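You operate a simulated robot arm through the tools that you are given. There is no shell and no other tool. Be economical: measure what you need, move in short steps, check, and stop when the job is done.

You are at the controls of a simulated two-armed robot. One attempt, no reset.

TASK
Carry the open carton with both arms and set it on the grey table top.

It is judged by the outcome, as a careful person would: the job done as asked, and still so three seconds after it is handed in. It fails if anything else is knocked over, pushed out of place, dropped, spilled or broken.

THE ROBOT
Two 7-joint arms with two-finger parallel grippers on one trunk, on a base that drives. Base frame: it is fixed to the floor where the robot stands at the start and does not move with it; the origin is under the middle of the robot, x ahead of it, y to its left, z up. Lengths are in cm, angles in degrees, forces in N, time in s.
The left shoulder is at the start at [5, 16.8, 110.7], the right one opposite. With the tool pointing down near the work surface each hand reaches from about 10 to 66 cm from the robot's upright axis, wherever it stands, measured 20 degrees to its own side. Places, roughly: grey table top [110, 290, 80]. Payload 1.57 kg a hand.
The TCP of each hand is the grasp point between the finger pads, 3 cm short of the fingertips. In the tool frame z runs along the fingers and y along their closing line. Largest opening 8 cm; finger width 1.7, thickness 1.2; the body of the gripper, 4 by 8.2 cm, starts 8 cm behind the TCP.
Orientation is told as [roll, pitch, yaw] about the base's x, y, z axes, in that order, counted from this pose: with the fingers straight down and closing along the base's y, the tool's x points along the base's -x, its y along +y and its z along -z.

THE INTERFACE
- The arms move only by the tool jog_arm. It takes "left_moves", "right_moves" or both (then of equal length, played together; a hand with none holds still); each is a list of rows, each an object of numbers (a shift or turn left out is 0, a gripper value left out holds the last): "dx", "dy", "dz": the shift along the base's x, y, z in cm; "rx", "ry", "rz": the turn, a rotation vector about the base's x, y, z in degrees. In form: [{"dx": .., "dy": .., "dz": .., "rx": .., "ry": .., "rz": ..}, ...]. A call has 1 to 20 rows; each row shifts and turns the commanded pose from where the row before left it. "left_grip" and "right_grip" are, for a hand that has rows, the gripper command, from -1 (shut) to 1 (fully open), values between in proportion, set as the call begins (left out, the last holds). A row lasts 0.2 s, in which the tool goes at most 5 cm and 8.6 degrees; a call with a longer step from one row to the next is refused whole, and so is a gripper value outside its range. Where a pose cannot be reached the arm comes as near as it can. A force on the tool above 40 N (or 10 N above the force at the start of the call, whichever is more), or a blocked arm, ends the call early, and 0.2 s more pass. Each finger travels about 4.5 cm/s and halts on what it meets, pressing with about 20 N; the grip force reading is that of the motor and also rises with nothing between the fingers. The clock runs only during rows and for 0.2 s after the last one: add rows that do not move to give the fingers time. It gives the time, the measured TCP pose, the force on the tool (base axes), the opening and the grip force at its end, in the units of the frame above (readings bear some noise), with the torque about the TCP (base axes, N m) and any sound that the robot's microphone picked up.
- Cameras (640 x 400 px; columns grow to the right, rows downward): "scene" is now at [12.41, -2.25, 131.71]; the picture's right is [-0.24, -0.97, 0.00], its down [-0.67, 0.17, -0.73] and it looks along [0.70, -0.18, -0.69] (base axes); focal length 290 px, centre (320, 200). "left" rides on the left gripper at [7.2, 0.7, -12.2] in its tool frame; the picture's right is [-0.09, 1.00, 0.00], its down [-0.84, -0.08, -0.54] and it looks along [-0.54, -0.05, 0.84] (tool axes); focal length 238 px, centre (320, 200). "right" rides on the right gripper at [7.2, -0.7, -12.2] in its tool frame; the picture's right is [0.09, 1.00, 0.00], its down [-0.84, 0.08, -0.54] and it looks along [-0.54, 0.05, 0.84] (tool axes); focal length 238 px, centre (320, 200). There is no depth. A picture from a camera that has moved, and an enlarged one, comes with that camera's place and axes in the base frame and with its lens. The place of the scene camera against the robot may be out by one fixed shift of up to 1.8 cm in any direction.
- snapshot(camera): a new picture of that camera. The clock stands still meanwhile.
- move_column(by): slides the trunk up (or, below 0, down) by that many cm; the arms and the scene camera ride with it, the base frame stays. It gives what a move gives, with no picture.
- base_move(legs): drives the robot by 1 to 6 legs, each [ahead, left, turn to the left] in cm, cm and degrees, along the robot's own axes; the way and the turn of a leg run together, so that a leg with both is an arc; at most 150 cm and 180 degrees a leg. The arms and the cameras ride along, it lands a little off, and it stops where it bumps. It gives what a move gives.
- pan_tilt(pan, tilt): turns the head with the scene camera to pan (to the left, within 80 degrees either way) and tilt (down, from -29 to 69), counted from straight ahead of the robot. It gives what a move gives.
- inspect(camera, box): a new picture of the part [left, top, right, bottom] of that camera's present view, enlarged. The clock stands still meanwhile.
- close_job(): hands the job in; it is judged then, once.

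Go step by step. Nothing tells you exact positions but the pictures and the camera data: compare them with the known pose of the tool, close in by small moves and look again before you grip or let go. The budget is 120 turns and 92 pictures, counting those below and the enlarged ones. Unless the task says otherwise, let go and move clear before handing in, and close with one line.

The tools are called after "Emit:" by a JSON object that holds its "name" and its "arguments". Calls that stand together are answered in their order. jog_arm: Moves the arms, as the interface text tells. Its arguments: {"type":"object","properties":{"left_moves":{"type":"array"},"left_grip":{"type":"number"},"right_moves":{"type":"array"},"right_grip":{"type":"number"}},"required":[]} The other tools are called the same way: move_column (by) slides the trunk up or down; base_move (legs) drives the base; pan_tilt (pan, tilt) turns the head that bears the scene camera; snapshot (camera) takes a picture; inspect (camera, box) takes an enlarged picture of a part of a camera's view; close_job () hands the job in.

At the start:

```text
time: 0.0
left_tool_pos: [50.78, 4.16, 98.87]
left_orientation: [0.0, 0.0, 0.0]
left_ft_force: [-0.3, 0.6, 0.1]
left_wrist_torque: [0.01, 0.0, -0.05]
left_finger_gap: 7.99
left_gripper_force: 0.0
right_tool_pos: [47.07, -35.94, 104.07]
right_orientation: [0.0, 0.1, -0.1]
right_ft_force: [0.2, -1.0, 0.1]
right_wrist_torque: [0.01, 0.01, -0.01]
right_finger_gap: 8.01
right_gripper_force: 0.1
trunk travel left (down, up): [-27.5, 16.8]
robot x, y, heading: [0.02, -0.06, -0.0]
head pan, tilt: [-14.0, 43.4]
```

scene: 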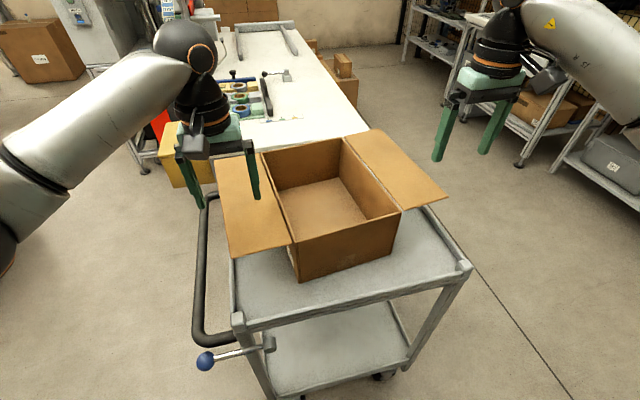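
right: 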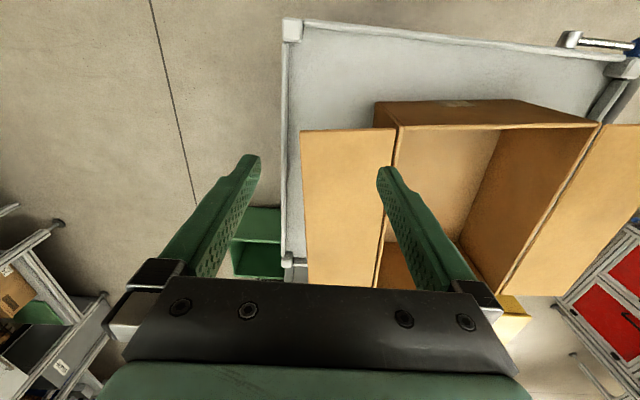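
left: 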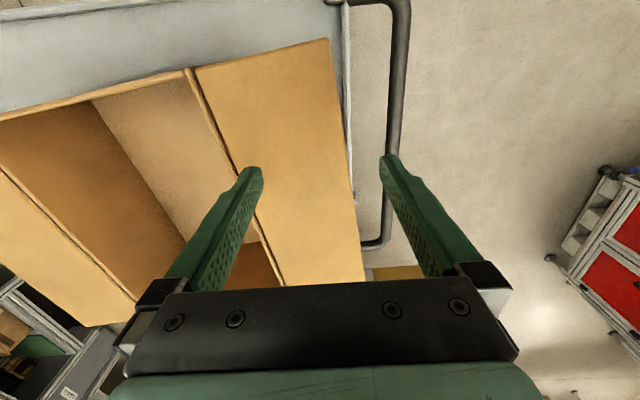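

The carton sits on a cart straight ahead, its rim at about z = 90, with its long sides roughly along x and flaps folded out to left and right. I'll look toward the target table and the free floor before planning.

Emit:
{"name": "pan_tilt", "arguments": {"pan": 65, "tilt": 15}}

Emit:
{"name": "snapshot", "arguments": {"camera": "scene"}}

Emit:
{"name": "pan_tilt", "arguments": {"pan": -50, "tilt": 30}}

Emit:
{"name": "snapshot", "arguments": {"camera": "scene"}}

Emit:
{"name": "pan_tilt", "arguments": {"pan": 0, "tilt": 62}}

Emit:
{"name": "snapshot", "arguments": {"camera": "scene"}}

```text
time: 1.5
left_tool_pos: [50.8, 4.19, 98.75]
left_orientation: [0.0, 0.0, 0.1]
left_ft_force: [-0.7, 0.0, -0.2]
left_wrist_torque: [-0.02, -0.02, 0.01]
left_finger_gap: 8.0
left_gripper_force: 0.0
right_tool_pos: [47.2, -35.95, 104.01]
right_orientation: [-0.1, 0.0, 0.1]
right_ft_force: [0.3, 0.5, -0.3]
right_wrist_torque: [0.0, 0.0, -0.01]
right_finger_gap: 8.01
right_gripper_force: 0.1
trunk travel left (down, up): [-27.5, 16.8]
robot x, y, heading: [-0.05, -0.03, -0.0]
head pan, tilt: [65.0, 15.0]
```

```text
88 pictures are left
camera scene: at [8.35, 8.21, 136.16], right [0.91, -0.42, 0.0], down [-0.11, -0.23, -0.97], along [0.41, 0.88, -0.26], focal length 290 px, centre (320, 200)
```

scene: 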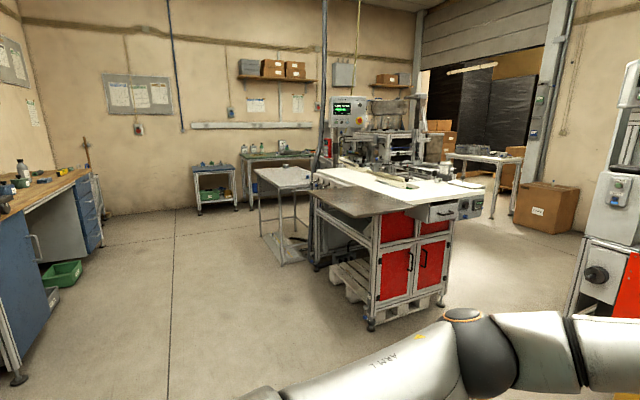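

```text
time: 3.5
left_tool_pos: [50.68, 4.19, 98.82]
left_orientation: [0.0, 0.1, 0.0]
left_ft_force: [-1.2, 0.2, -0.1]
left_wrist_torque: [-0.01, -0.01, 0.01]
left_finger_gap: 8.01
left_gripper_force: 0.0
right_tool_pos: [47.01, -35.89, 103.86]
right_orientation: [0.1, 0.0, 0.0]
right_ft_force: [-0.5, 0.3, 0.6]
right_wrist_torque: [-0.01, -0.01, 0.04]
right_finger_gap: 8.0
right_gripper_force: 0.0
trunk travel left (down, up): [-27.5, 16.8]
robot x, y, heading: [-0.01, 0.05, -0.1]
head pan, tilt: [-50.0, 30.0]
```

```text
87 pictures are left
camera scene: at [10.22, -7.18, 133.74], right [-0.77, -0.64, 0.0], down [-0.32, 0.38, -0.87], along [0.56, -0.66, -0.5], focal length 290 px, centre (320, 200)
```

scene: 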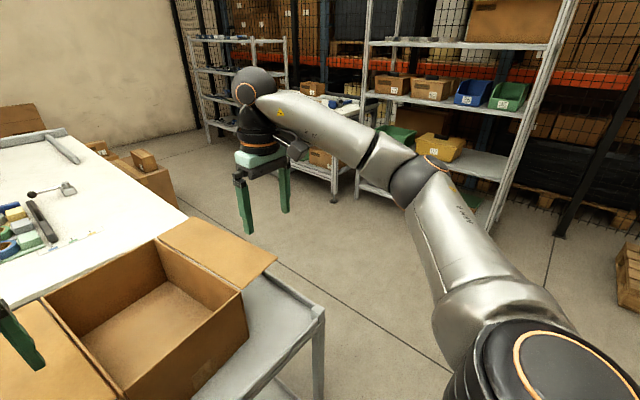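

```text
time: 4.6
left_tool_pos: [50.72, 4.0, 98.71]
left_orientation: [0.1, 0.1, 0.1]
left_ft_force: [1.0, -0.2, 0.7]
left_wrist_torque: [0.02, 0.01, 0.0]
left_finger_gap: 7.98
left_gripper_force: 0.1
right_tool_pos: [47.09, -35.95, 103.88]
right_orientation: [0.0, 0.1, 0.0]
right_ft_force: [-0.1, -0.3, -0.2]
right_wrist_torque: [-0.01, -0.01, 0.0]
right_finger_gap: 8.01
right_gripper_force: 0.0
trunk travel left (down, up): [-27.5, 16.8]
robot x, y, heading: [0.22, 0.06, -0.1]
head pan, tilt: [0.0, 62.0]
```

```text
86 pictures are left
camera scene: at [10.83, -0.25, 129.3], right [0.0, -1.0, 0.0], down [-0.88, 0.0, -0.47], along [0.47, 0.0, -0.88], focal length 290 px, centre (320, 200)
```

scene: 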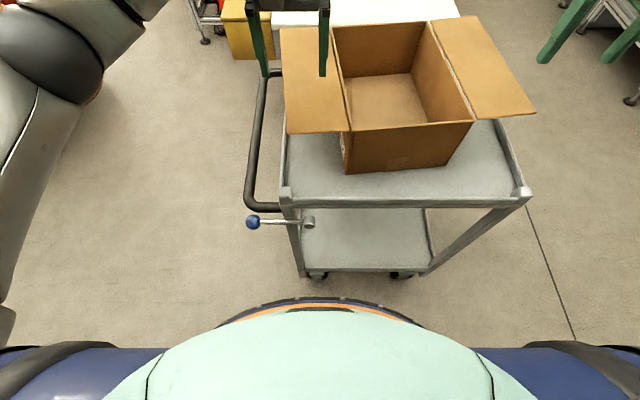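

The grey table at about (110, 290) stands far to my left with free floor before it. I'd like to straddle the two flapless walls (near and far end) from above, so I'll go round to the cart's right side and face +y. First I raise the hands clear, then drive.

Emit:
{"name": "jog_arm", "arguments": {"left_moves": [{"dz": 3}, {"dz": 3}, {"dz": 3}, {"dz": 3}], "right_moves": [{"dz": 2}, {"dz": 2}, {"dz": 2}, {"dz": 1}]}}

Emit:
{"name": "base_move", "arguments": {"legs": [[-40, 0, 0], [0, -112, 0]]}}

Emit:
{"name": "snapshot", "arguments": {"camera": "scene"}}

Emit:
{"name": "pan_tilt", "arguments": {"pan": 0, "tilt": 30}}

Emit:
{"name": "snapshot", "arguments": {"camera": "scene"}}

```text
time: 5.6
left_tool_pos: [50.6, 4.17, 110.84]
left_orientation: [0.0, 0.0, 0.0]
left_ft_force: [0.3, 0.2, 0.6]
left_wrist_torque: [0.01, -0.02, -0.02]
left_finger_gap: 8.01
left_gripper_force: 0.1
right_tool_pos: [47.21, -35.73, 110.98]
right_orientation: [0.2, 0.0, 0.0]
right_ft_force: [-0.4, 0.2, -1.4]
right_wrist_torque: [-0.01, -0.01, 0.0]
right_finger_gap: 7.98
right_gripper_force: 0.2
trunk travel left (down, up): [-27.5, 16.8]
robot x, y, heading: [0.1, -0.1, -0.1]
head pan, tilt: [0.0, 62.0]
```

```text
time: 17.9
left_tool_pos: [9.75, -108.57, 110.75]
left_orientation: [0.1, 0.1, 0.2]
left_ft_force: [-0.3, 0.0, -0.1]
left_wrist_torque: [-0.01, 0.02, 0.01]
left_finger_gap: 7.99
left_gripper_force: 0.0
right_tool_pos: [6.62, -148.37, 110.83]
right_orientation: [0.0, 0.0, 0.0]
right_ft_force: [0.1, -0.2, 0.3]
right_wrist_torque: [0.01, -0.04, 0.03]
right_finger_gap: 7.98
right_gripper_force: 0.0
trunk travel left (down, up): [-27.5, 16.8]
robot x, y, heading: [-41.2, -113.03, 0.1]
head pan, tilt: [0.0, 62.0]
```

```text
85 pictures are left
camera scene: at [-29.97, -113.0, 129.3], right [0.0, -1.0, 0.0], down [-0.88, 0.0, -0.47], along [0.47, 0.0, -0.88], focal length 290 px, centre (320, 200)
```

scene: 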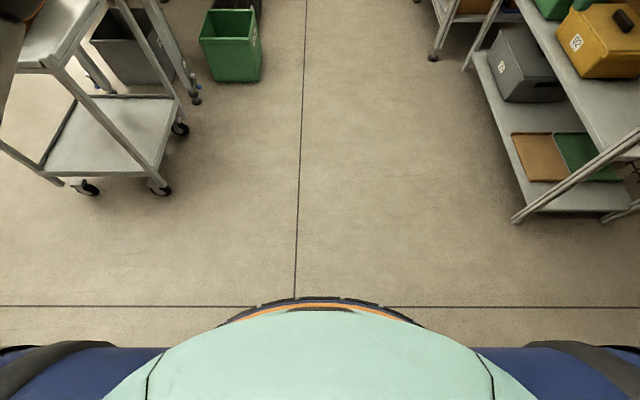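

```text
time: 18.9
left_tool_pos: [9.88, -108.54, 110.76]
left_orientation: [-0.1, 0.0, 0.2]
left_ft_force: [0.2, 0.0, 0.3]
left_wrist_torque: [-0.01, 0.0, -0.01]
left_finger_gap: 8.01
left_gripper_force: 0.1
right_tool_pos: [6.52, -148.53, 110.89]
right_orientation: [0.0, 0.0, 0.0]
right_ft_force: [0.4, -0.5, -0.5]
right_wrist_torque: [-0.01, -0.01, -0.01]
right_finger_gap: 7.98
right_gripper_force: 0.0
trunk travel left (down, up): [-27.5, 16.8]
robot x, y, heading: [-40.76, -112.74, 0.1]
head pan, tilt: [0.0, 30.0]
```

```text
84 pictures are left
camera scene: at [-27.36, -112.99, 133.73], right [0.0, -1.0, 0.0], down [-0.5, 0.0, -0.87], along [0.87, 0.0, -0.5], focal length 290 px, centre (320, 200)
```

scene: 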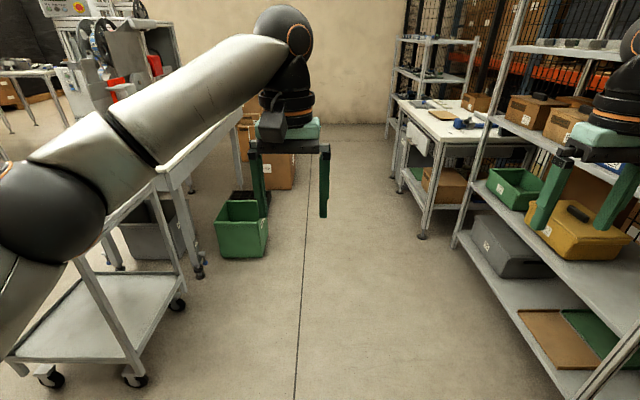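

The aisle is clear: a green bin at about (125, -60) and the shelves at y < -188. I'll drive forward, turn to face +y (heading 95, matching the carton's slight yaw) and look.

Emit:
{"name": "base_move", "arguments": {"legs": [[109, 0, 0], [0, 0, 95], [24, 0, 0]]}}

Emit:
{"name": "pan_tilt", "arguments": {"pan": 0, "tilt": 58}}

Emit:
{"name": "snapshot", "arguments": {"camera": "scene"}}

```text
time: 29.7
left_tool_pos: [60.13, -38.25, 110.68]
left_orientation: [0.1, 0.2, 91.8]
left_ft_force: [0.2, -0.3, -0.4]
left_wrist_torque: [-0.02, 0.04, 0.01]
left_finger_gap: 8.01
left_gripper_force: 0.1
right_tool_pos: [100.02, -40.37, 110.98]
right_orientation: [-0.1, 0.0, 91.7]
right_ft_force: [0.0, -0.9, 0.3]
right_wrist_torque: [-0.01, 0.01, -0.01]
right_finger_gap: 7.98
right_gripper_force: 0.1
trunk travel left (down, up): [-27.5, 16.8]
robot x, y, heading: [65.69, -88.7, 91.9]
head pan, tilt: [0.0, 30.0]
```

```text
time: 30.7
left_tool_pos: [60.05, -38.17, 110.7]
left_orientation: [0.0, 0.0, 91.7]
left_ft_force: [0.2, -0.1, 0.2]
left_wrist_torque: [-0.02, -0.02, 0.0]
left_finger_gap: 7.99
left_gripper_force: 0.0
right_tool_pos: [99.94, -40.33, 110.84]
right_orientation: [0.1, 0.0, 91.7]
right_ft_force: [0.1, 0.4, 0.4]
right_wrist_torque: [0.0, -0.01, -0.01]
right_finger_gap: 8.02
right_gripper_force: 0.0
trunk travel left (down, up): [-27.5, 16.8]
robot x, y, heading: [65.4, -88.6, 91.6]
head pan, tilt: [0.0, 58.0]
```

```text
83 pictures are left
camera scene: at [65.77, -78.03, 129.77], right [1.0, 0.03, 0.0], down [0.03, -0.85, -0.53], along [-0.02, 0.53, -0.85], focal length 290 px, centre (320, 200)
```

scene: 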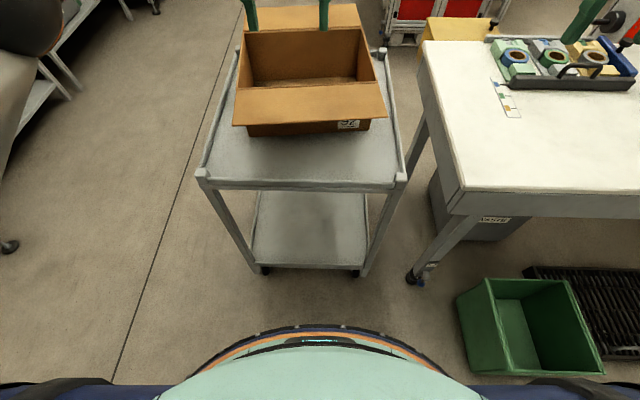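

The box now lies ahead with its flapless walls to left and right (about x = 45 and x = 75). I'll align the heading and close in a bit.

Emit:
{"name": "base_move", "arguments": {"legs": [[0, 0, 3.8], [14, -1.6, 0]]}}

Emit:
{"name": "snapshot", "arguments": {"camera": "scene"}}

Emit:
{"name": "snapshot", "arguments": {"camera": "left"}}

Emit:
{"name": "snapshot", "arguments": {"camera": "right"}}

```text
time: 32.4
left_tool_pos: [57.05, -24.92, 110.64]
left_orientation: [0.0, 0.0, 95.6]
left_ft_force: [-0.5, 0.1, 0.5]
left_wrist_torque: [-0.03, 0.0, 0.03]
left_finger_gap: 8.0
left_gripper_force: 0.1
right_tool_pos: [97.01, -24.43, 110.98]
right_orientation: [0.0, 0.0, 95.5]
right_ft_force: [0.1, 0.2, 0.7]
right_wrist_torque: [0.03, 0.0, 0.02]
right_finger_gap: 8.0
right_gripper_force: 0.0
trunk travel left (down, up): [-27.5, 16.8]
robot x, y, heading: [66.3, -74.7, 95.5]
head pan, tilt: [0.0, 58.0]
```

```text
82 pictures are left
camera scene: at [65.37, -64.33, 129.75], right [1.0, 0.1, 0.0], down [0.08, -0.84, -0.53], along [-0.05, 0.53, -0.85], focal length 290 px, centre (320, 200)
```

scene: 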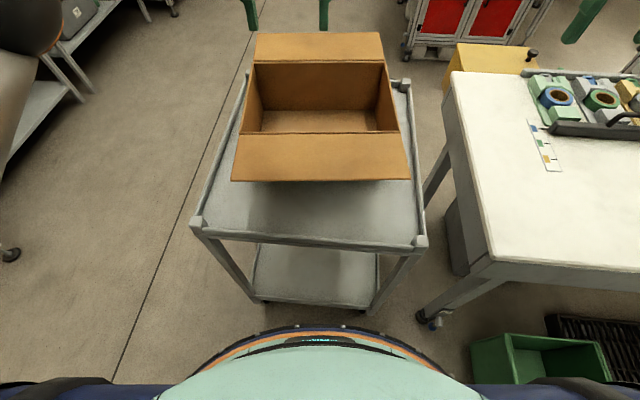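

```text
81 pictures are left
camera left: at [57.05, -32.13, 122.89], right [-1.0, -0.01, 0.0], down [0.0, 0.84, 0.54], along [0.0, 0.54, -0.84], focal length 238 px, centre (320, 200)
```

left: 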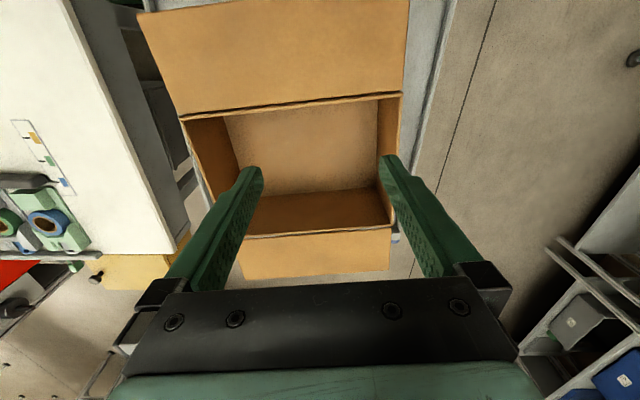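

```text
80 pictures are left
camera right: at [98.32, -31.66, 123.17], right [-0.98, -0.19, 0.0], down [-0.16, 0.83, 0.54], along [-0.1, 0.53, -0.84], focal length 238 px, centre (320, 200)
```

right: 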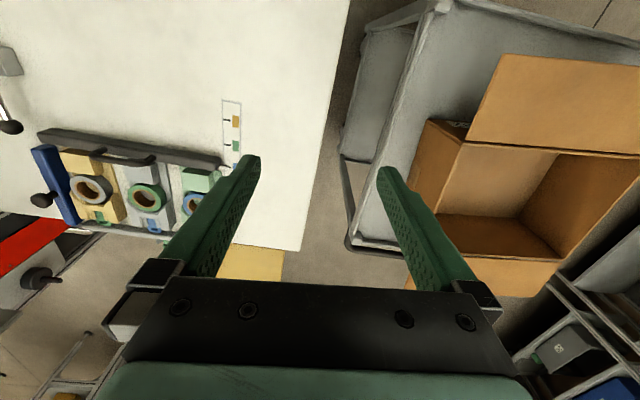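

The rim is at z ≈ 89.8; wall centres are at about (45.5, -16) on the left and (75, -13) on the right. I'll move each open hand above its wall, stay high, and check.

Emit:
{"name": "jog_arm", "arguments": {"left_moves": [{"dx": -1.9, "dy": 1.5}, {"dx": -1.9, "dy": 1.5}, {"dx": -1.9, "dy": 1.5}, {"dx": -1.9, "dy": 1.5}, {"dx": -1.9, "dy": 1.5}, {"dx": -2, "dy": 1.4}, {"dz": -2}, {"dz": -3}, {"dz": -3}, {}], "right_moves": [{"dx": -3.66, "dy": 1.88}, {"dx": -3.66, "dy": 1.88}, {"dx": -3.66, "dy": 1.88}, {"dx": -3.66, "dy": 1.88}, {"dx": -3.66, "dy": 1.88}, {"dx": -3.66, "dy": 1.88}, {"dz": -2}, {"dz": -3}, {"dz": -3}, {}], "left_grip": 1, "right_grip": 1}}

Emit:
{"name": "snapshot", "arguments": {"camera": "left"}}

Emit:
{"name": "snapshot", "arguments": {"camera": "right"}}

Emit:
{"name": "snapshot", "arguments": {"camera": "scene"}}

```text
time: 34.6
left_tool_pos: [45.84, -15.9, 102.97]
left_orientation: [0.0, 0.0, 95.6]
left_ft_force: [0.6, -0.1, -0.4]
left_wrist_torque: [-0.02, 0.02, 0.0]
left_finger_gap: 7.98
left_gripper_force: 0.0
left hand out of reach, approached as far as the arm can: row 5, 6, 7, 8, 9
right_tool_pos: [76.18, -14.99, 102.35]
right_orientation: [0.0, -0.1, 95.5]
right_ft_force: [-0.1, 1.0, 1.4]
right_wrist_torque: [-0.02, -0.02, -0.01]
right_finger_gap: 8.02
right_gripper_force: 0.0
right hand out of reach, approached as far as the arm can: row 6
trunk travel left (down, up): [-27.5, 16.8]
robot x, y, heading: [66.33, -74.95, 95.6]
head pan, tilt: [0.0, 58.0]
```

```text
79 pictures are left
camera left: at [45.87, -23.14, 115.17], right [-1.0, -0.01, 0.0], down [0.0, 0.84, 0.54], along [0.0, 0.54, -0.84], focal length 238 px, centre (320, 200)
```

left: 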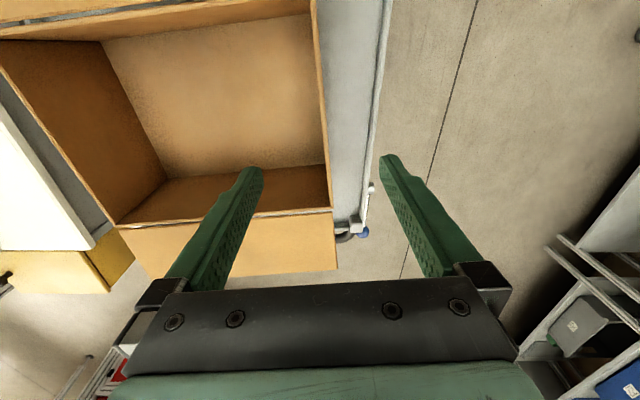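

```text
78 pictures are left
camera right: at [77.49, -22.27, 114.59], right [-0.98, -0.19, 0.0], down [-0.16, 0.82, 0.54], along [-0.1, 0.53, -0.84], focal length 238 px, centre (320, 200)
```

right: 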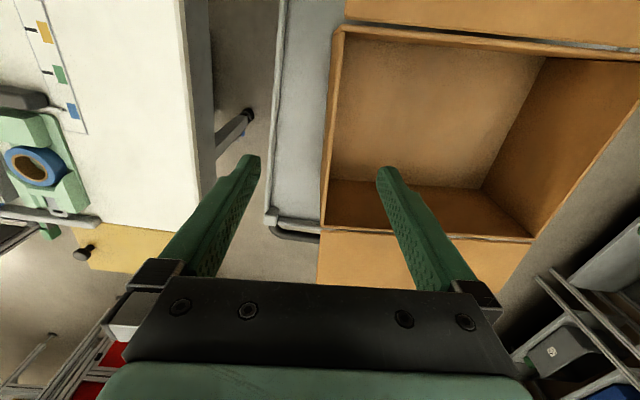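

```text
77 pictures are left
camera scene: at [65.37, -64.42, 129.77], right [1.0, 0.1, 0.0], down [0.08, -0.84, -0.53], along [-0.05, 0.53, -0.85], focal length 290 px, centre (320, 200)
```

scene: 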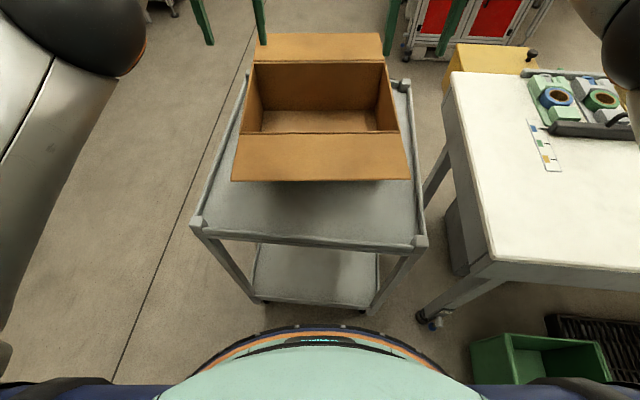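

Both hands are nearly over their walls but at the edge of reach, and the base still has room before the cart. I'll creep 4.5 cm closer.

Emit:
{"name": "base_move", "arguments": {"legs": [[4.5, 0, 0]]}}

Emit:
{"name": "snapshot", "arguments": {"camera": "scene"}}

```text
time: 35.5
left_tool_pos: [45.36, -11.52, 103.03]
left_orientation: [0.1, 0.0, 95.5]
left_ft_force: [-0.3, 1.1, 0.3]
left_wrist_torque: [-0.01, -0.04, 0.01]
left_finger_gap: 7.99
left_gripper_force: 0.1
right_tool_pos: [75.86, -10.58, 102.24]
right_orientation: [0.0, -0.1, 95.5]
right_ft_force: [0.0, 0.0, 0.0]
right_wrist_torque: [-0.05, -0.01, 0.0]
right_finger_gap: 8.0
right_gripper_force: 0.1
trunk travel left (down, up): [-27.5, 16.8]
robot x, y, heading: [65.94, -70.48, 95.4]
head pan, tilt: [0.0, 58.0]
```

```text
76 pictures are left
camera scene: at [64.94, -59.96, 129.75], right [1.0, 0.1, 0.0], down [0.08, -0.84, -0.53], along [-0.05, 0.53, -0.85], focal length 290 px, centre (320, 200)
```

scene: 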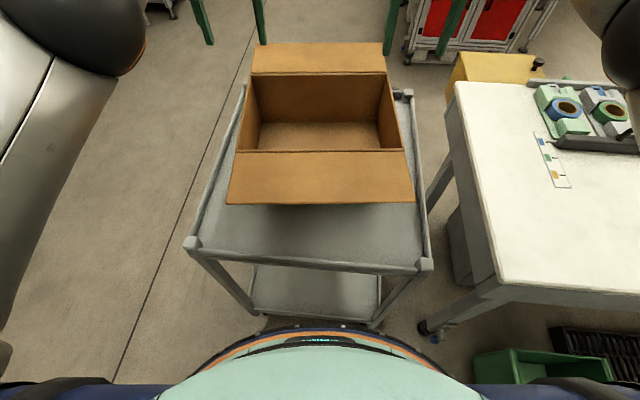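

Now I shift the hands back over the wall centres and lower to just above the rim, then check.

Emit:
{"name": "jog_arm", "arguments": {"left_moves": [{"dy": -1.5}, {"dy": -1.5}, {"dy": -1.5, "dx": 0.1}, {"dz": -2}, {"dz": -2}, {}], "right_moves": [{"dx": -0.3, "dy": -0.8}, {"dx": -0.3, "dy": -0.8}, {"dx": -0.2, "dy": -0.9}, {"dz": -2}, {"dz": -2}, {}]}}

Emit:
{"name": "snapshot", "arguments": {"camera": "left"}}

Emit:
{"name": "snapshot", "arguments": {"camera": "right"}}

```text
time: 36.9
left_tool_pos: [45.44, -10.83, 98.92]
left_orientation: [0.0, 0.2, 95.6]
left_ft_force: [0.3, 0.7, -0.1]
left_wrist_torque: [0.05, 0.0, -0.02]
left_finger_gap: 7.99
left_gripper_force: 0.2
left hand out of reach, approached as far as the arm can: row 1, 2, 3, 4, 5
right_tool_pos: [74.81, -13.18, 98.24]
right_orientation: [0.1, -0.1, 95.6]
right_ft_force: [0.6, 0.7, -0.4]
right_wrist_torque: [0.0, -0.01, 0.02]
right_finger_gap: 8.0
right_gripper_force: 0.0
trunk travel left (down, up): [-27.5, 16.8]
robot x, y, heading: [65.74, -70.76, 95.6]
head pan, tilt: [0.0, 58.0]
```

```text
75 pictures are left
camera left: at [45.53, -18.01, 111.21], right [-1.0, -0.01, 0.0], down [0.0, 0.84, 0.54], along [0.0, 0.54, -0.84], focal length 238 px, centre (320, 200)
```

left: 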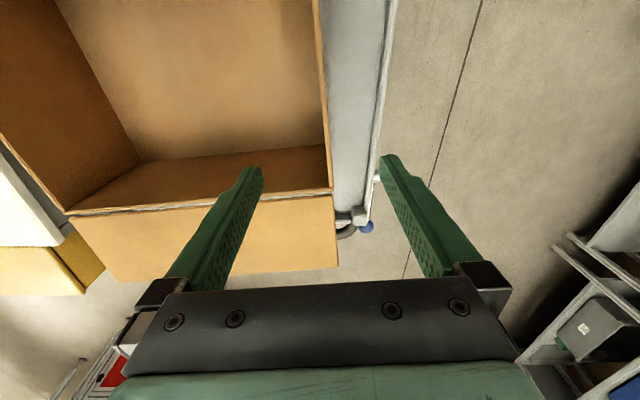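

```text
74 pictures are left
camera right: at [76.09, -20.44, 110.51], right [-0.98, -0.19, 0.0], down [-0.16, 0.82, 0.54], along [-0.1, 0.53, -0.84], focal length 238 px, centre (320, 200)
```

right: 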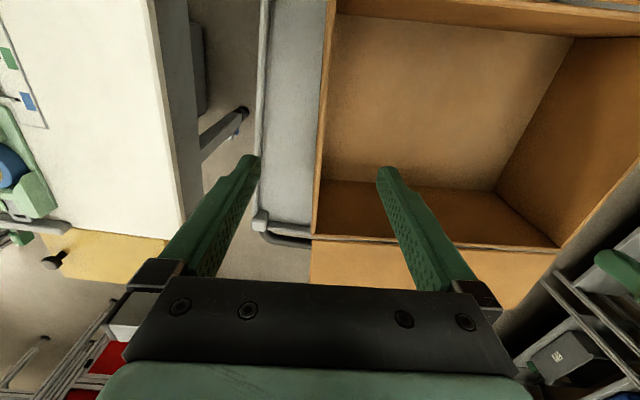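

The right hand is well placed; the left arm stalled near full stretch and did not come back. I'll raise it slightly and pull it back the way it came.

Emit:
{"name": "jog_arm", "arguments": {"left_moves": [{"dz": 3}, {"dz": 3}, {"dz": 2}, {"dx": 2, "dy": -2}, {"dx": 2, "dy": -2}, {"dx": 2, "dy": -2}, {}]}}

```text
time: 38.5
left_tool_pos: [49.15, -13.15, 107.49]
left_orientation: [0.1, 0.2, 95.6]
left_ft_force: [0.1, 0.2, -0.2]
left_wrist_torque: [-0.02, 0.0, 0.01]
left_finger_gap: 7.99
left_gripper_force: 0.1
left hand out of reach, approached as far as the arm can: row 1, 2, 3, 4, 5, 6
right_tool_pos: [74.78, -13.28, 98.22]
right_orientation: [0.0, -0.1, 95.4]
right_ft_force: [0.6, -0.4, -0.7]
right_wrist_torque: [-0.02, -0.02, -0.01]
right_finger_gap: 8.0
right_gripper_force: 0.1
trunk travel left (down, up): [-27.5, 16.8]
robot x, y, heading: [65.73, -71.16, 95.7]
head pan, tilt: [0.0, 58.0]
```

Emit:
{"name": "jog_arm", "arguments": {"left_moves": [{"dx": 2}, {"dx": 2}, {"dx": 2}, {"dy": -2}, {"dy": -2}, {"dy": -2}, {}]}}

Emit:
{"name": "pan_tilt", "arguments": {"pan": 40, "tilt": 20}}

Emit:
{"name": "snapshot", "arguments": {"camera": "scene"}}

```text
time: 40.1
left_tool_pos: [55.2, -14.96, 108.78]
left_orientation: [-0.1, 0.1, 95.6]
left_ft_force: [0.4, 0.6, 0.1]
left_wrist_torque: [-0.03, -0.01, 0.0]
left_finger_gap: 7.98
left_gripper_force: 0.1
left hand out of reach, approached as far as the arm can: row 1, 2, 3, 4, 5, 6
right_tool_pos: [74.81, -13.24, 98.21]
right_orientation: [0.0, -0.1, 95.5]
right_ft_force: [0.0, -0.9, 0.4]
right_wrist_torque: [0.01, 0.0, 0.02]
right_finger_gap: 8.01
right_gripper_force: 0.1
trunk travel left (down, up): [-27.5, 16.8]
robot x, y, heading: [65.46, -70.56, 95.5]
head pan, tilt: [0.0, 58.0]
```

```text
time: 41.2
left_tool_pos: [55.26, -14.78, 108.78]
left_orientation: [0.0, 0.1, 95.6]
left_ft_force: [-0.8, -0.6, -0.2]
left_wrist_torque: [-0.02, -0.01, 0.02]
left_finger_gap: 8.01
left_gripper_force: 0.1
right_tool_pos: [74.69, -13.27, 98.3]
right_orientation: [0.0, -0.1, 95.4]
right_ft_force: [0.7, 0.1, 0.3]
right_wrist_torque: [-0.01, 0.0, 0.0]
right_finger_gap: 8.0
right_gripper_force: 0.0
trunk travel left (down, up): [-27.5, 16.8]
robot x, y, heading: [65.51, -71.36, 95.5]
head pan, tilt: [40.0, 20.0]
```

```text
73 pictures are left
camera scene: at [58.97, -60.37, 135.34], right [0.7, 0.71, 0.0], down [0.24, -0.24, -0.94], along [-0.67, 0.66, -0.34], focal length 290 px, centre (320, 200)
```

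scene: 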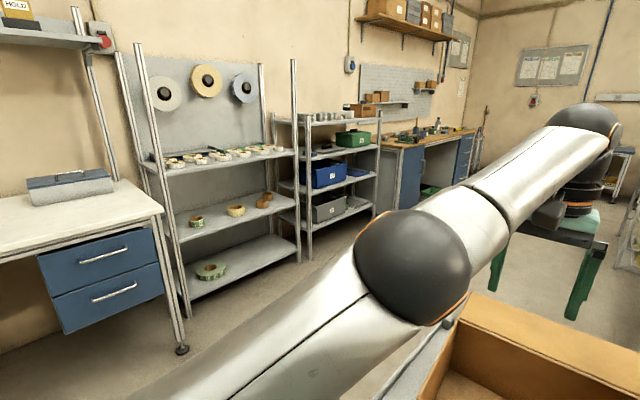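

The left arm seems held up by a joint limit or straight elbow. I'll command a clear retraction to see how it responds.

Emit:
{"name": "jog_arm", "arguments": {"left_moves": [{"dy": -3}, {"dy": -3}, {"dy": -3}, {"dy": -3}, {"dy": -3}, {}]}}

```text
time: 42.6
left_tool_pos: [58.94, -17.68, 113.36]
left_orientation: [0.0, 0.1, 95.6]
left_ft_force: [-0.4, -0.8, -0.4]
left_wrist_torque: [0.01, 0.03, 0.01]
left_finger_gap: 7.99
left_gripper_force: 0.0
left hand out of reach, approached as far as the arm can: row 1, 2, 3, 4, 5
right_tool_pos: [74.85, -13.3, 98.35]
right_orientation: [0.0, -0.2, 95.4]
right_ft_force: [0.2, 0.5, -0.2]
right_wrist_torque: [0.0, -0.02, -0.01]
right_finger_gap: 8.0
right_gripper_force: 0.1
trunk travel left (down, up): [-27.5, 16.8]
robot x, y, heading: [65.59, -70.99, 95.4]
head pan, tilt: [40.0, 20.0]
```

Emit:
{"name": "jog_arm", "arguments": {"left_moves": [{"dz": 2}, {"dz": 2}, {"dx": 2}, {}]}}

Emit:
{"name": "jog_arm", "arguments": {"left_moves": [{"dy": -2}, {"dy": -2}, {}]}}

Emit:
{"name": "pan_tilt", "arguments": {"pan": 40, "tilt": 40}}

Emit:
{"name": "snapshot", "arguments": {"camera": "scene"}}

```text
time: 43.6
left_tool_pos: [60.86, -18.33, 113.3]
left_orientation: [-0.1, -0.1, 95.7]
left_ft_force: [-0.4, -0.1, 0.5]
left_wrist_torque: [0.03, -0.02, 0.04]
left_finger_gap: 8.0
left_gripper_force: 0.1
left hand out of reach, approached as far as the arm can: row 1, 2, 3
right_tool_pos: [74.83, -13.2, 98.26]
right_orientation: [0.1, 0.0, 95.6]
right_ft_force: [1.1, 0.9, -0.2]
right_wrist_torque: [-0.01, 0.01, 0.0]
right_finger_gap: 8.0
right_gripper_force: 0.0
trunk travel left (down, up): [-27.5, 16.8]
robot x, y, heading: [65.55, -70.77, 95.5]
head pan, tilt: [40.0, 20.0]
```

```text
time: 44.4
left_tool_pos: [61.55, -19.22, 114.28]
left_orientation: [0.0, 0.1, 95.6]
left_ft_force: [-0.7, 0.1, -0.3]
left_wrist_torque: [-0.03, -0.03, 0.0]
left_finger_gap: 7.99
left_gripper_force: 0.0
left hand out of reach, approached as far as the arm can: row 1, 2
right_tool_pos: [74.74, -13.13, 98.18]
right_orientation: [0.0, -0.1, 95.5]
right_ft_force: [-0.4, 0.5, 0.0]
right_wrist_torque: [0.0, -0.01, 0.01]
right_finger_gap: 8.0
right_gripper_force: 0.0
trunk travel left (down, up): [-27.5, 16.8]
robot x, y, heading: [65.68, -70.82, 95.4]
head pan, tilt: [40.0, 20.0]
```

```text
time: 45.2
left_tool_pos: [61.49, -19.23, 114.34]
left_orientation: [0.1, 0.2, 95.6]
left_ft_force: [0.2, 0.2, 0.2]
left_wrist_torque: [0.01, 0.02, 0.04]
left_finger_gap: 8.01
left_gripper_force: 0.0
right_tool_pos: [74.83, -13.11, 98.34]
right_orientation: [-0.1, 0.0, 95.5]
right_ft_force: [-0.6, -0.2, -0.5]
right_wrist_torque: [-0.05, -0.03, 0.01]
right_finger_gap: 7.99
right_gripper_force: 0.0
trunk travel left (down, up): [-27.5, 16.8]
robot x, y, heading: [65.41, -70.62, 95.3]
head pan, tilt: [40.0, 40.0]
```

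```text
72 pictures are left
camera scene: at [59.54, -60.94, 132.21], right [0.7, 0.71, 0.0], down [0.46, -0.45, -0.77], along [-0.55, 0.54, -0.64], focal length 290 px, centre (320, 200)
```

scene: 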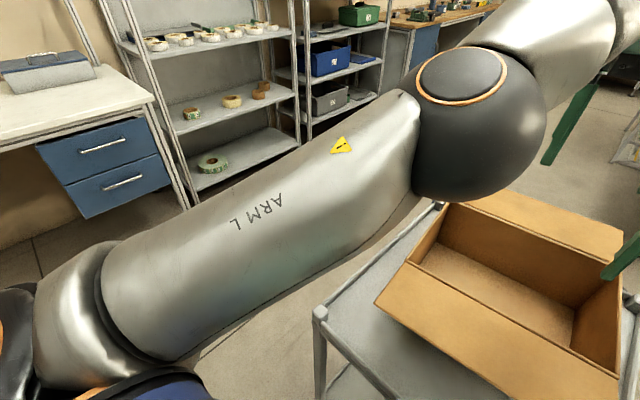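

Emit:
{"name": "jog_arm", "arguments": {"left_moves": [{"dy": 1.5}, {"dy": 1.5}, {}]}}

```text
time: 46.0
left_tool_pos: [61.1, -18.87, 114.24]
left_orientation: [0.0, 0.0, 95.6]
left_ft_force: [0.7, 1.0, -0.4]
left_wrist_torque: [0.01, -0.01, 0.04]
left_finger_gap: 7.98
left_gripper_force: 0.1
left hand out of reach, approached as far as the arm can: row 1, 2
right_tool_pos: [74.71, -13.14, 98.17]
right_orientation: [0.0, -0.1, 95.6]
right_ft_force: [-0.7, -1.3, 0.6]
right_wrist_torque: [0.02, 0.01, -0.01]
right_finger_gap: 8.03
right_gripper_force: 0.1
trunk travel left (down, up): [-27.5, 16.8]
robot x, y, heading: [65.68, -70.45, 95.4]
head pan, tilt: [40.0, 40.0]
```

The command evidently accumulates past the reachable pose, so I'll bring it back until the arm reports being in reach again.

Emit:
{"name": "jog_arm", "arguments": {"left_moves": [{"dy": 2.5}, {"dy": 2.5}, {"dy": 2.5}, {"dy": 2.5}, {"dy": 2.5}, {"dy": 2.5}, {}]}}

```text
time: 47.6
left_tool_pos: [58.56, -16.03, 109.98]
left_orientation: [0.0, 0.0, 95.7]
left_ft_force: [-0.6, -0.3, 0.3]
left_wrist_torque: [0.01, 0.0, -0.03]
left_finger_gap: 7.98
left_gripper_force: 0.0
left hand out of reach, approached as far as the arm can: row 1, 2, 3, 4, 5, 6
right_tool_pos: [74.84, -13.16, 98.21]
right_orientation: [0.1, -0.1, 95.5]
right_ft_force: [-0.2, 0.7, -0.8]
right_wrist_torque: [-0.01, 0.01, 0.02]
right_finger_gap: 8.0
right_gripper_force: 0.1
trunk travel left (down, up): [-27.5, 16.8]
robot x, y, heading: [65.92, -70.68, 95.8]
head pan, tilt: [40.0, 40.0]
```

Emit:
{"name": "jog_arm", "arguments": {"left_moves": [{"dy": 3}, {"dy": 3}, {"dy": 3}, {"dy": 3}, {"dz": 2}, {}]}}

Emit:
{"name": "jog_arm", "arguments": {"left_moves": [{"rz": 8}, {"rz": 8}, {"rz": 8}, {}]}}

Emit:
{"name": "jog_arm", "arguments": {"left_moves": [{"dy": -2}, {"dy": -2}, {"dy": -2}, {}]}}

```text
time: 49.0
left_tool_pos: [56.19, -15.16, 109.67]
left_orientation: [0.1, 0.2, 95.7]
left_ft_force: [-0.1, 0.3, -0.4]
left_wrist_torque: [0.01, 0.02, -0.01]
left_finger_gap: 8.0
left_gripper_force: 0.1
left hand out of reach, approached as far as the arm can: row 1, 2, 3, 4, 5
right_tool_pos: [74.78, -13.3, 98.17]
right_orientation: [0.0, -0.1, 95.5]
right_ft_force: [0.4, 0.0, -0.3]
right_wrist_torque: [-0.01, -0.04, 0.04]
right_finger_gap: 8.0
right_gripper_force: 0.1
trunk travel left (down, up): [-27.5, 16.8]
robot x, y, heading: [65.63, -70.81, 95.4]
head pan, tilt: [40.0, 40.0]
```

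```text
time: 50.0
left_tool_pos: [56.21, -15.51, 109.85]
left_orientation: [0.0, 0.0, 119.7]
left_ft_force: [-0.5, -0.1, 0.0]
left_wrist_torque: [0.01, 0.01, -0.02]
left_finger_gap: 7.98
left_gripper_force: 0.0
right_tool_pos: [74.87, -13.3, 98.29]
right_orientation: [0.0, -0.1, 95.5]
right_ft_force: [0.2, 0.0, 0.0]
right_wrist_torque: [-0.02, 0.01, 0.04]
right_finger_gap: 8.01
right_gripper_force: 0.1
trunk travel left (down, up): [-27.5, 16.8]
robot x, y, heading: [65.58, -70.57, 95.4]
head pan, tilt: [40.0, 40.0]
```

```text
time: 51.0
left_tool_pos: [56.39, -21.13, 109.84]
left_orientation: [0.1, 0.1, 119.6]
left_ft_force: [-0.3, 0.0, -0.4]
left_wrist_torque: [-0.01, 0.05, 0.0]
left_finger_gap: 7.98
left_gripper_force: 0.1
right_tool_pos: [74.85, -13.24, 98.28]
right_orientation: [0.0, -0.1, 95.5]
right_ft_force: [0.0, 0.6, 0.8]
right_wrist_torque: [0.01, 0.01, 0.01]
right_finger_gap: 7.98
right_gripper_force: 0.0
trunk travel left (down, up): [-27.5, 16.8]
robot x, y, heading: [65.95, -70.23, 95.3]
head pan, tilt: [40.0, 40.0]
```

Turning the tool freed the arm, so it's a wrist-roll limit. The gripper is symmetric, so I'll turn the left hand on to yaw 275.5 (flipped by 180°), away from that limit, while moving it back over its wall.

Emit:
{"name": "jog_arm", "arguments": {"left_moves": [{"rz": 7.8, "dx": -0.54}, {"rz": 7.8, "dx": -0.54}, {"rz": 7.8, "dx": -0.54}, {"rz": 7.8, "dx": -0.54}, {"rz": 7.8, "dx": -0.54}, {"rz": 7.8, "dx": -0.54}, {"rz": 7.8, "dx": -0.54}, {"rz": 7.8, "dx": -0.54}, {"rz": 7.8, "dx": -0.54}, {"rz": 7.8, "dx": -0.54}, {"rz": 7.8, "dx": -0.54}, {"rz": 7.8, "dx": -0.54}, {"rz": 7.8, "dx": -0.54}, {"rz": 7.8, "dx": -0.54}, {"rz": 7.8, "dx": -0.54}, {"rz": 7.8, "dx": -0.54}, {"rz": 7.8, "dx": -0.54}, {"rz": 7.8, "dx": -0.54}, {"rz": 7.8, "dx": -0.54}, {"rz": 7.8, "dx": -0.54}]}}

Emit:
{"name": "jog_arm", "arguments": {"left_moves": [{"dy": 2}, {"dy": 2}, {"dy": 1.1}, {"dz": -3}, {"dz": -3}, {"dz": -3}, {}]}}

Emit:
{"name": "snapshot", "arguments": {"camera": "left"}}

```text
time: 55.2
left_tool_pos: [44.29, -15.85, 112.2]
left_orientation: [0.2, -0.1, -108.1]
left_ft_force: [-0.3, 0.4, -0.2]
left_wrist_torque: [0.0, 0.03, -0.03]
left_finger_gap: 8.02
left_gripper_force: 0.0
left hand out of reach, approached as far as the arm can: row 13, 16, 17, 18, 19, 20
right_tool_pos: [74.79, -13.26, 98.35]
right_orientation: [-0.1, -0.1, 95.5]
right_ft_force: [-0.4, 0.0, -0.4]
right_wrist_torque: [0.03, 0.0, 0.0]
right_finger_gap: 7.99
right_gripper_force: 0.1
trunk travel left (down, up): [-27.5, 16.8]
robot x, y, heading: [65.42, -70.87, 95.5]
head pan, tilt: [40.0, 40.0]
```

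```text
time: 56.8
left_tool_pos: [43.6, -13.19, 103.5]
left_orientation: [0.2, -0.2, -108.4]
left_ft_force: [-0.3, -0.2, 0.0]
left_wrist_torque: [0.01, 0.02, -0.01]
left_finger_gap: 7.98
left_gripper_force: 0.0
left hand out of reach, approached as far as the arm can: row 1, 2, 3, 5, 6
right_tool_pos: [74.82, -13.26, 98.26]
right_orientation: [0.0, 0.0, 95.5]
right_ft_force: [-0.4, -0.2, 0.9]
right_wrist_torque: [-0.01, 0.02, 0.02]
right_finger_gap: 8.01
right_gripper_force: 0.1
trunk travel left (down, up): [-27.5, 16.8]
robot x, y, heading: [65.79, -70.86, 95.6]
head pan, tilt: [40.0, 40.0]
```

```text
71 pictures are left
camera left: at [46.52, -6.61, 115.65], right [0.92, -0.4, 0.0], down [-0.34, -0.77, 0.54], along [-0.21, -0.5, -0.84], focal length 238 px, centre (320, 200)
```

left: 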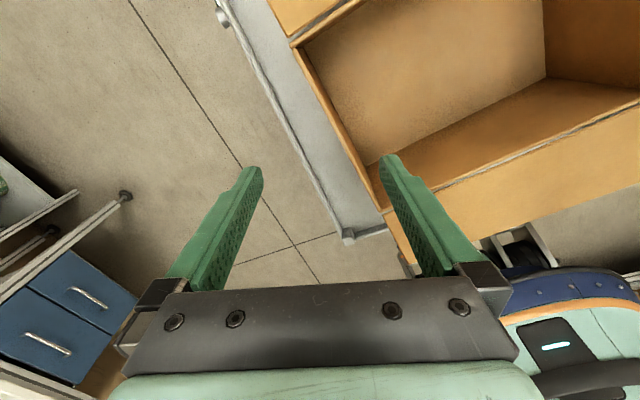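

The other roll limit is near yaw 252, so flipping won't do; the arm's elbow posture is what limits it. I'll unwind the wrist while retracting, then swing the left hand wide out to its own side (mirroring the right arm's path) and bring it in from there.

Emit:
{"name": "jog_arm", "arguments": {"left_moves": [{"rz": -7.8, "dx": 0.3, "dy": -0.55, "dz": 0.4}, {"rz": -7.8, "dx": 0.3, "dy": -0.55, "dz": 0.4}, {"rz": -7.8, "dx": 0.3, "dy": -0.55, "dz": 0.4}, {"rz": -7.8, "dx": 0.3, "dy": -0.55, "dz": 0.4}, {"rz": -7.8, "dx": 0.3, "dy": -0.55, "dz": 0.4}, {"rz": -7.8, "dx": 0.3, "dy": -0.55, "dz": 0.4}, {"rz": -7.8, "dx": 0.3, "dy": -0.55, "dz": 0.4}, {"rz": -7.8, "dx": 0.3, "dy": -0.55, "dz": 0.4}, {"rz": -7.8, "dx": 0.3, "dy": -0.55, "dz": 0.4}, {"rz": -7.8, "dx": 0.3, "dy": -0.55, "dz": 0.4}, {"rz": -7.8, "dx": 0.3, "dy": -0.55, "dz": 0.4}, {"rz": -7.8, "dx": 0.3, "dy": -0.55, "dz": 0.4}, {"rz": -7.8, "dx": 0.3, "dy": -0.55, "dz": 0.4}, {"rz": -7.8, "dx": 0.3, "dy": -0.55, "dz": 0.4}, {"rz": -7.8, "dx": 0.3, "dy": -0.55, "dz": 0.4}, {"rz": -7.8, "dx": 0.3, "dy": -0.55, "dz": 0.4}, {"rz": -7.8, "dx": 0.3, "dy": -0.55, "dz": 0.4}, {"rz": -7.8, "dx": 0.3, "dy": -0.55, "dz": 0.4}, {"rz": -7.8, "dx": 0.3, "dy": -0.55, "dz": 0.4}, {"rz": -7.8, "dx": 0.3, "dy": -0.55, "dz": 0.4}]}}

```text
time: 61.0
left_tool_pos: [49.78, -24.24, 111.55]
left_orientation: [0.1, -0.1, 95.8]
left_ft_force: [-0.4, 0.0, -0.1]
left_wrist_torque: [-0.02, 0.0, -0.01]
left_finger_gap: 8.01
left_gripper_force: 0.1
right_tool_pos: [74.85, -13.08, 98.33]
right_orientation: [0.0, -0.1, 95.6]
right_ft_force: [0.0, 0.1, 0.1]
right_wrist_torque: [-0.01, -0.02, -0.03]
right_finger_gap: 8.01
right_gripper_force: 0.0
trunk travel left (down, up): [-27.5, 16.8]
robot x, y, heading: [65.31, -70.44, 95.4]
head pan, tilt: [40.0, 40.0]
```

The left hand is back at yaw 95.8 with no reach warning. Now I swing it out left and then in over its wall.

Emit:
{"name": "jog_arm", "arguments": {"left_moves": [{"dx": -3, "dy": -0.3}, {"dx": -3, "dy": -0.3}, {"dx": -3, "dy": -0.3}, {"dx": -3, "dy": -0.3}, {"dx": -3, "dy": -0.3}, {"dx": -3, "dy": -0.3}, {"dx": -3, "dy": -0.3}, {}]}}

Emit:
{"name": "jog_arm", "arguments": {"left_moves": [{"dx": 2, "dy": 1.3, "dz": -1.2}, {"dx": 2, "dy": 1.3, "dz": -1.2}, {"dx": 2, "dy": 1.3, "dz": -1.2}, {"dx": 2, "dy": 1.3, "dz": -1.2}, {"dx": 2, "dy": 1.3, "dz": -1.2}, {"dx": 2, "dy": 1.3, "dz": -1.2}, {"dx": 2, "dy": 1.3, "dz": -1.2}, {"dx": 2, "dy": 0.8, "dz": -1.2}, {"dx": 0.7, "dz": -1.2}, {}]}}

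```text
time: 62.8
left_tool_pos: [28.51, -26.37, 111.51]
left_orientation: [0.1, -0.2, 95.9]
left_ft_force: [0.5, 0.1, 0.1]
left_wrist_torque: [-0.02, 0.02, 0.0]
left_finger_gap: 8.01
left_gripper_force: 0.2
right_tool_pos: [74.89, -13.24, 98.3]
right_orientation: [-0.1, -0.1, 95.5]
right_ft_force: [-0.8, 0.9, 0.8]
right_wrist_torque: [-0.02, -0.03, 0.02]
right_finger_gap: 7.97
right_gripper_force: 0.1
trunk travel left (down, up): [-27.5, 16.8]
robot x, y, heading: [65.4, -70.29, 95.4]
head pan, tilt: [40.0, 40.0]
```

```text
time: 65.0
left_tool_pos: [45.35, -16.48, 100.72]
left_orientation: [0.1, -0.2, 95.9]
left_ft_force: [-0.2, -0.1, 0.4]
left_wrist_torque: [0.01, -0.02, 0.0]
left_finger_gap: 8.01
left_gripper_force: 0.1
right_tool_pos: [74.82, -13.28, 98.23]
right_orientation: [0.0, -0.2, 95.5]
right_ft_force: [-0.2, -0.5, 0.6]
right_wrist_torque: [0.03, -0.04, -0.01]
right_finger_gap: 8.01
right_gripper_force: 0.1
trunk travel left (down, up): [-27.5, 16.8]
robot x, y, heading: [65.35, -70.74, 95.6]
head pan, tilt: [40.0, 40.0]
```

Emit:
{"name": "snapshot", "arguments": {"camera": "left"}}

Emit:
{"name": "snapshot", "arguments": {"camera": "right"}}

```text
70 pictures are left
camera left: at [45.36, -23.83, 112.88], right [-1.0, -0.01, 0.0], down [-0.01, 0.84, 0.54], along [-0.01, 0.54, -0.84], focal length 238 px, centre (320, 200)
```

left: 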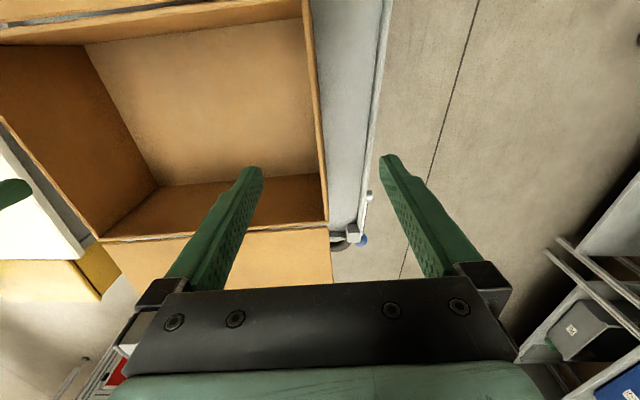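

```text
69 pictures are left
camera right: at [76.1, -20.43, 110.53], right [-0.98, -0.19, 0.0], down [-0.16, 0.82, 0.54], along [-0.1, 0.53, -0.84], focal length 238 px, centre (320, 200)
```

right: 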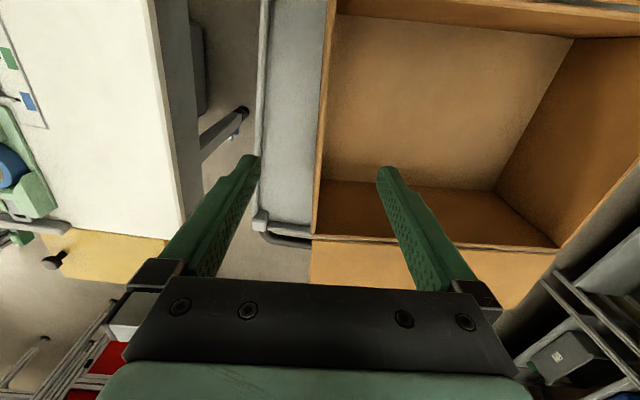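

Both walls are centred between the fingers. Lowering to straddle the walls about 3 cm deep at the TCP.

Emit:
{"name": "jog_arm", "arguments": {"left_moves": [{"dz": -2}, {"dz": -2}, {"dz": -2}, {"dz": -2}, {"dz": -2}, {"dz": -2}, {"dz": -1.7}, {}], "right_moves": [{"dz": -1.6}, {"dz": -1.6}, {"dz": -1.6}, {"dz": -1.6}, {"dz": -1.6}, {"dz": -1.6}, {"dz": -1.6}, {}]}}

Emit:
{"name": "snapshot", "arguments": {"camera": "left"}}

Emit:
{"name": "snapshot", "arguments": {"camera": "right"}}

```text
time: 66.8
left_tool_pos: [45.5, -16.54, 86.83]
left_orientation: [0.0, -0.1, 95.8]
left_ft_force: [0.6, 0.6, 0.0]
left_wrist_torque: [0.0, 0.01, -0.03]
left_finger_gap: 8.0
left_gripper_force: 0.0
right_tool_pos: [75.17, -13.14, 87.05]
right_orientation: [-0.1, -0.1, 95.5]
right_ft_force: [-0.5, 0.9, -0.3]
right_wrist_torque: [-0.01, 0.02, 0.02]
right_finger_gap: 7.99
right_gripper_force: 0.0
trunk travel left (down, up): [-27.5, 16.8]
robot x, y, heading: [65.0, -70.51, 95.5]
head pan, tilt: [40.0, 40.0]
```

```text
68 pictures are left
camera left: at [45.55, -23.84, 99.0], right [-1.0, -0.01, 0.0], down [-0.01, 0.84, 0.54], along [-0.01, 0.54, -0.84], focal length 238 px, centre (320, 200)
```

left: 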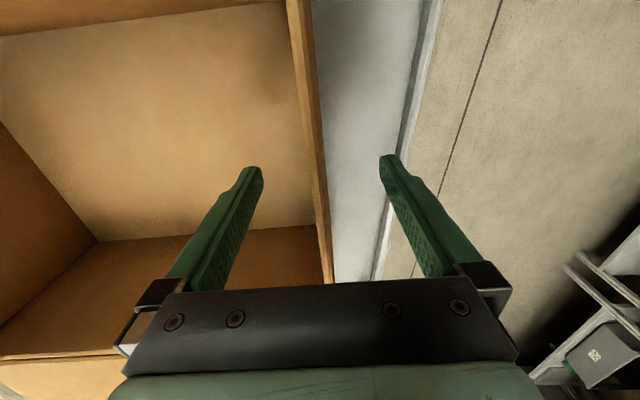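

```text
67 pictures are left
camera right: at [76.39, -20.4, 99.41], right [-0.98, -0.19, 0.0], down [-0.16, 0.82, 0.54], along [-0.1, 0.53, -0.84], focal length 238 px, centre (320, 200)
```

right: 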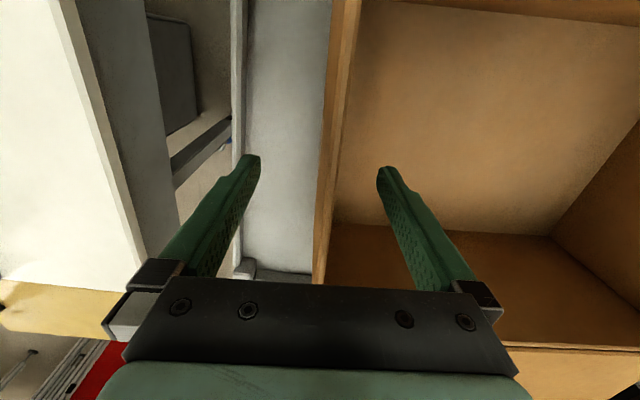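

The walls run between the pads on both hands. Closing both grippers together.

Emit:
{"name": "jog_arm", "arguments": {"left_moves": [{}, {}, {}, {}, {}, {}, {}, {}], "right_moves": [{}, {}, {}, {}, {}, {}, {}, {}], "left_grip": -1, "right_grip": -1}}

Emit:
{"name": "snapshot", "arguments": {"camera": "left"}}

Emit:
{"name": "snapshot", "arguments": {"camera": "right"}}

```text
time: 68.6
left_tool_pos: [45.52, -16.63, 86.81]
left_orientation: [0.0, -0.1, 95.6]
left_ft_force: [13.7, 2.6, 0.0]
left_wrist_torque: [-0.23, 0.2, 0.22]
left_finger_gap: 0.46
left_gripper_force: 19.9
right_tool_pos: [74.95, -13.24, 87.21]
right_orientation: [0.1, 0.0, 95.8]
right_ft_force: [-14.1, -2.9, 0.1]
right_wrist_torque: [0.16, -0.38, 0.22]
right_finger_gap: 0.51
right_gripper_force: 19.4
trunk travel left (down, up): [-27.5, 16.8]
robot x, y, heading: [65.51, -70.65, 95.3]
head pan, tilt: [40.0, 40.0]
```

```text
66 pictures are left
camera left: at [45.63, -23.83, 99.03], right [-1.0, -0.01, 0.0], down [-0.01, 0.84, 0.54], along [0.0, 0.54, -0.84], focal length 238 px, centre (320, 200)
```

left: 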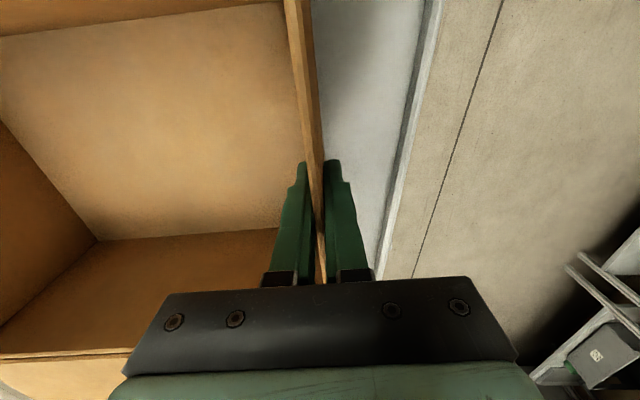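

```text
65 pictures are left
camera right: at [76.26, -20.43, 99.45], right [-0.98, -0.19, 0.0], down [-0.16, 0.82, 0.54], along [-0.11, 0.53, -0.84], focal length 238 px, centre (320, 200)
```

right: 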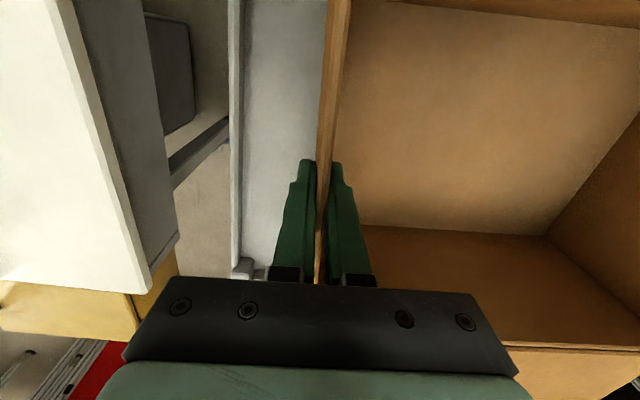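

Both hands grip the 0.5 cm walls at 20 N, with about 14 N of mutual pull. I'll ease that by a hair, then lift with the trunk.

Emit:
{"name": "jog_arm", "arguments": {"left_moves": [{"dx": 0.15}, {}], "right_moves": [{"dx": -0.15}, {}]}}

Emit:
{"name": "move_column", "arguments": {"by": 2}}

```text
time: 69.2
left_tool_pos: [45.58, -16.46, 86.89]
left_orientation: [0.2, -0.3, 95.9]
left_ft_force: [11.3, 2.9, 0.2]
left_wrist_torque: [0.09, -0.06, 0.15]
left_finger_gap: 0.51
left_gripper_force: 19.8
right_tool_pos: [74.92, -13.22, 87.12]
right_orientation: [0.0, 0.0, 95.5]
right_ft_force: [-10.4, -4.9, 0.2]
right_wrist_torque: [-0.12, 0.2, 0.33]
right_finger_gap: 0.54
right_gripper_force: 19.5
trunk travel left (down, up): [-27.5, 16.8]
robot x, y, heading: [65.92, -70.42, 95.5]
head pan, tilt: [40.0, 40.0]
```

```text
time: 69.9
left_tool_pos: [45.63, -16.41, 88.82]
left_orientation: [0.0, -0.1, 95.8]
left_ft_force: [9.6, 2.8, -1.8]
left_wrist_torque: [0.21, 0.09, 0.16]
left_finger_gap: 0.47
left_gripper_force: 20.2
right_tool_pos: [74.9, -13.18, 89.17]
right_orientation: [0.0, -0.1, 95.5]
right_ft_force: [-9.2, -3.0, -0.5]
right_wrist_torque: [-0.33, 0.27, 0.33]
right_finger_gap: 0.51
right_gripper_force: 20.3
trunk travel left (down, up): [-29.5, 14.8]
robot x, y, heading: [65.62, -70.82, 95.6]
head pan, tilt: [40.0, 40.0]
```

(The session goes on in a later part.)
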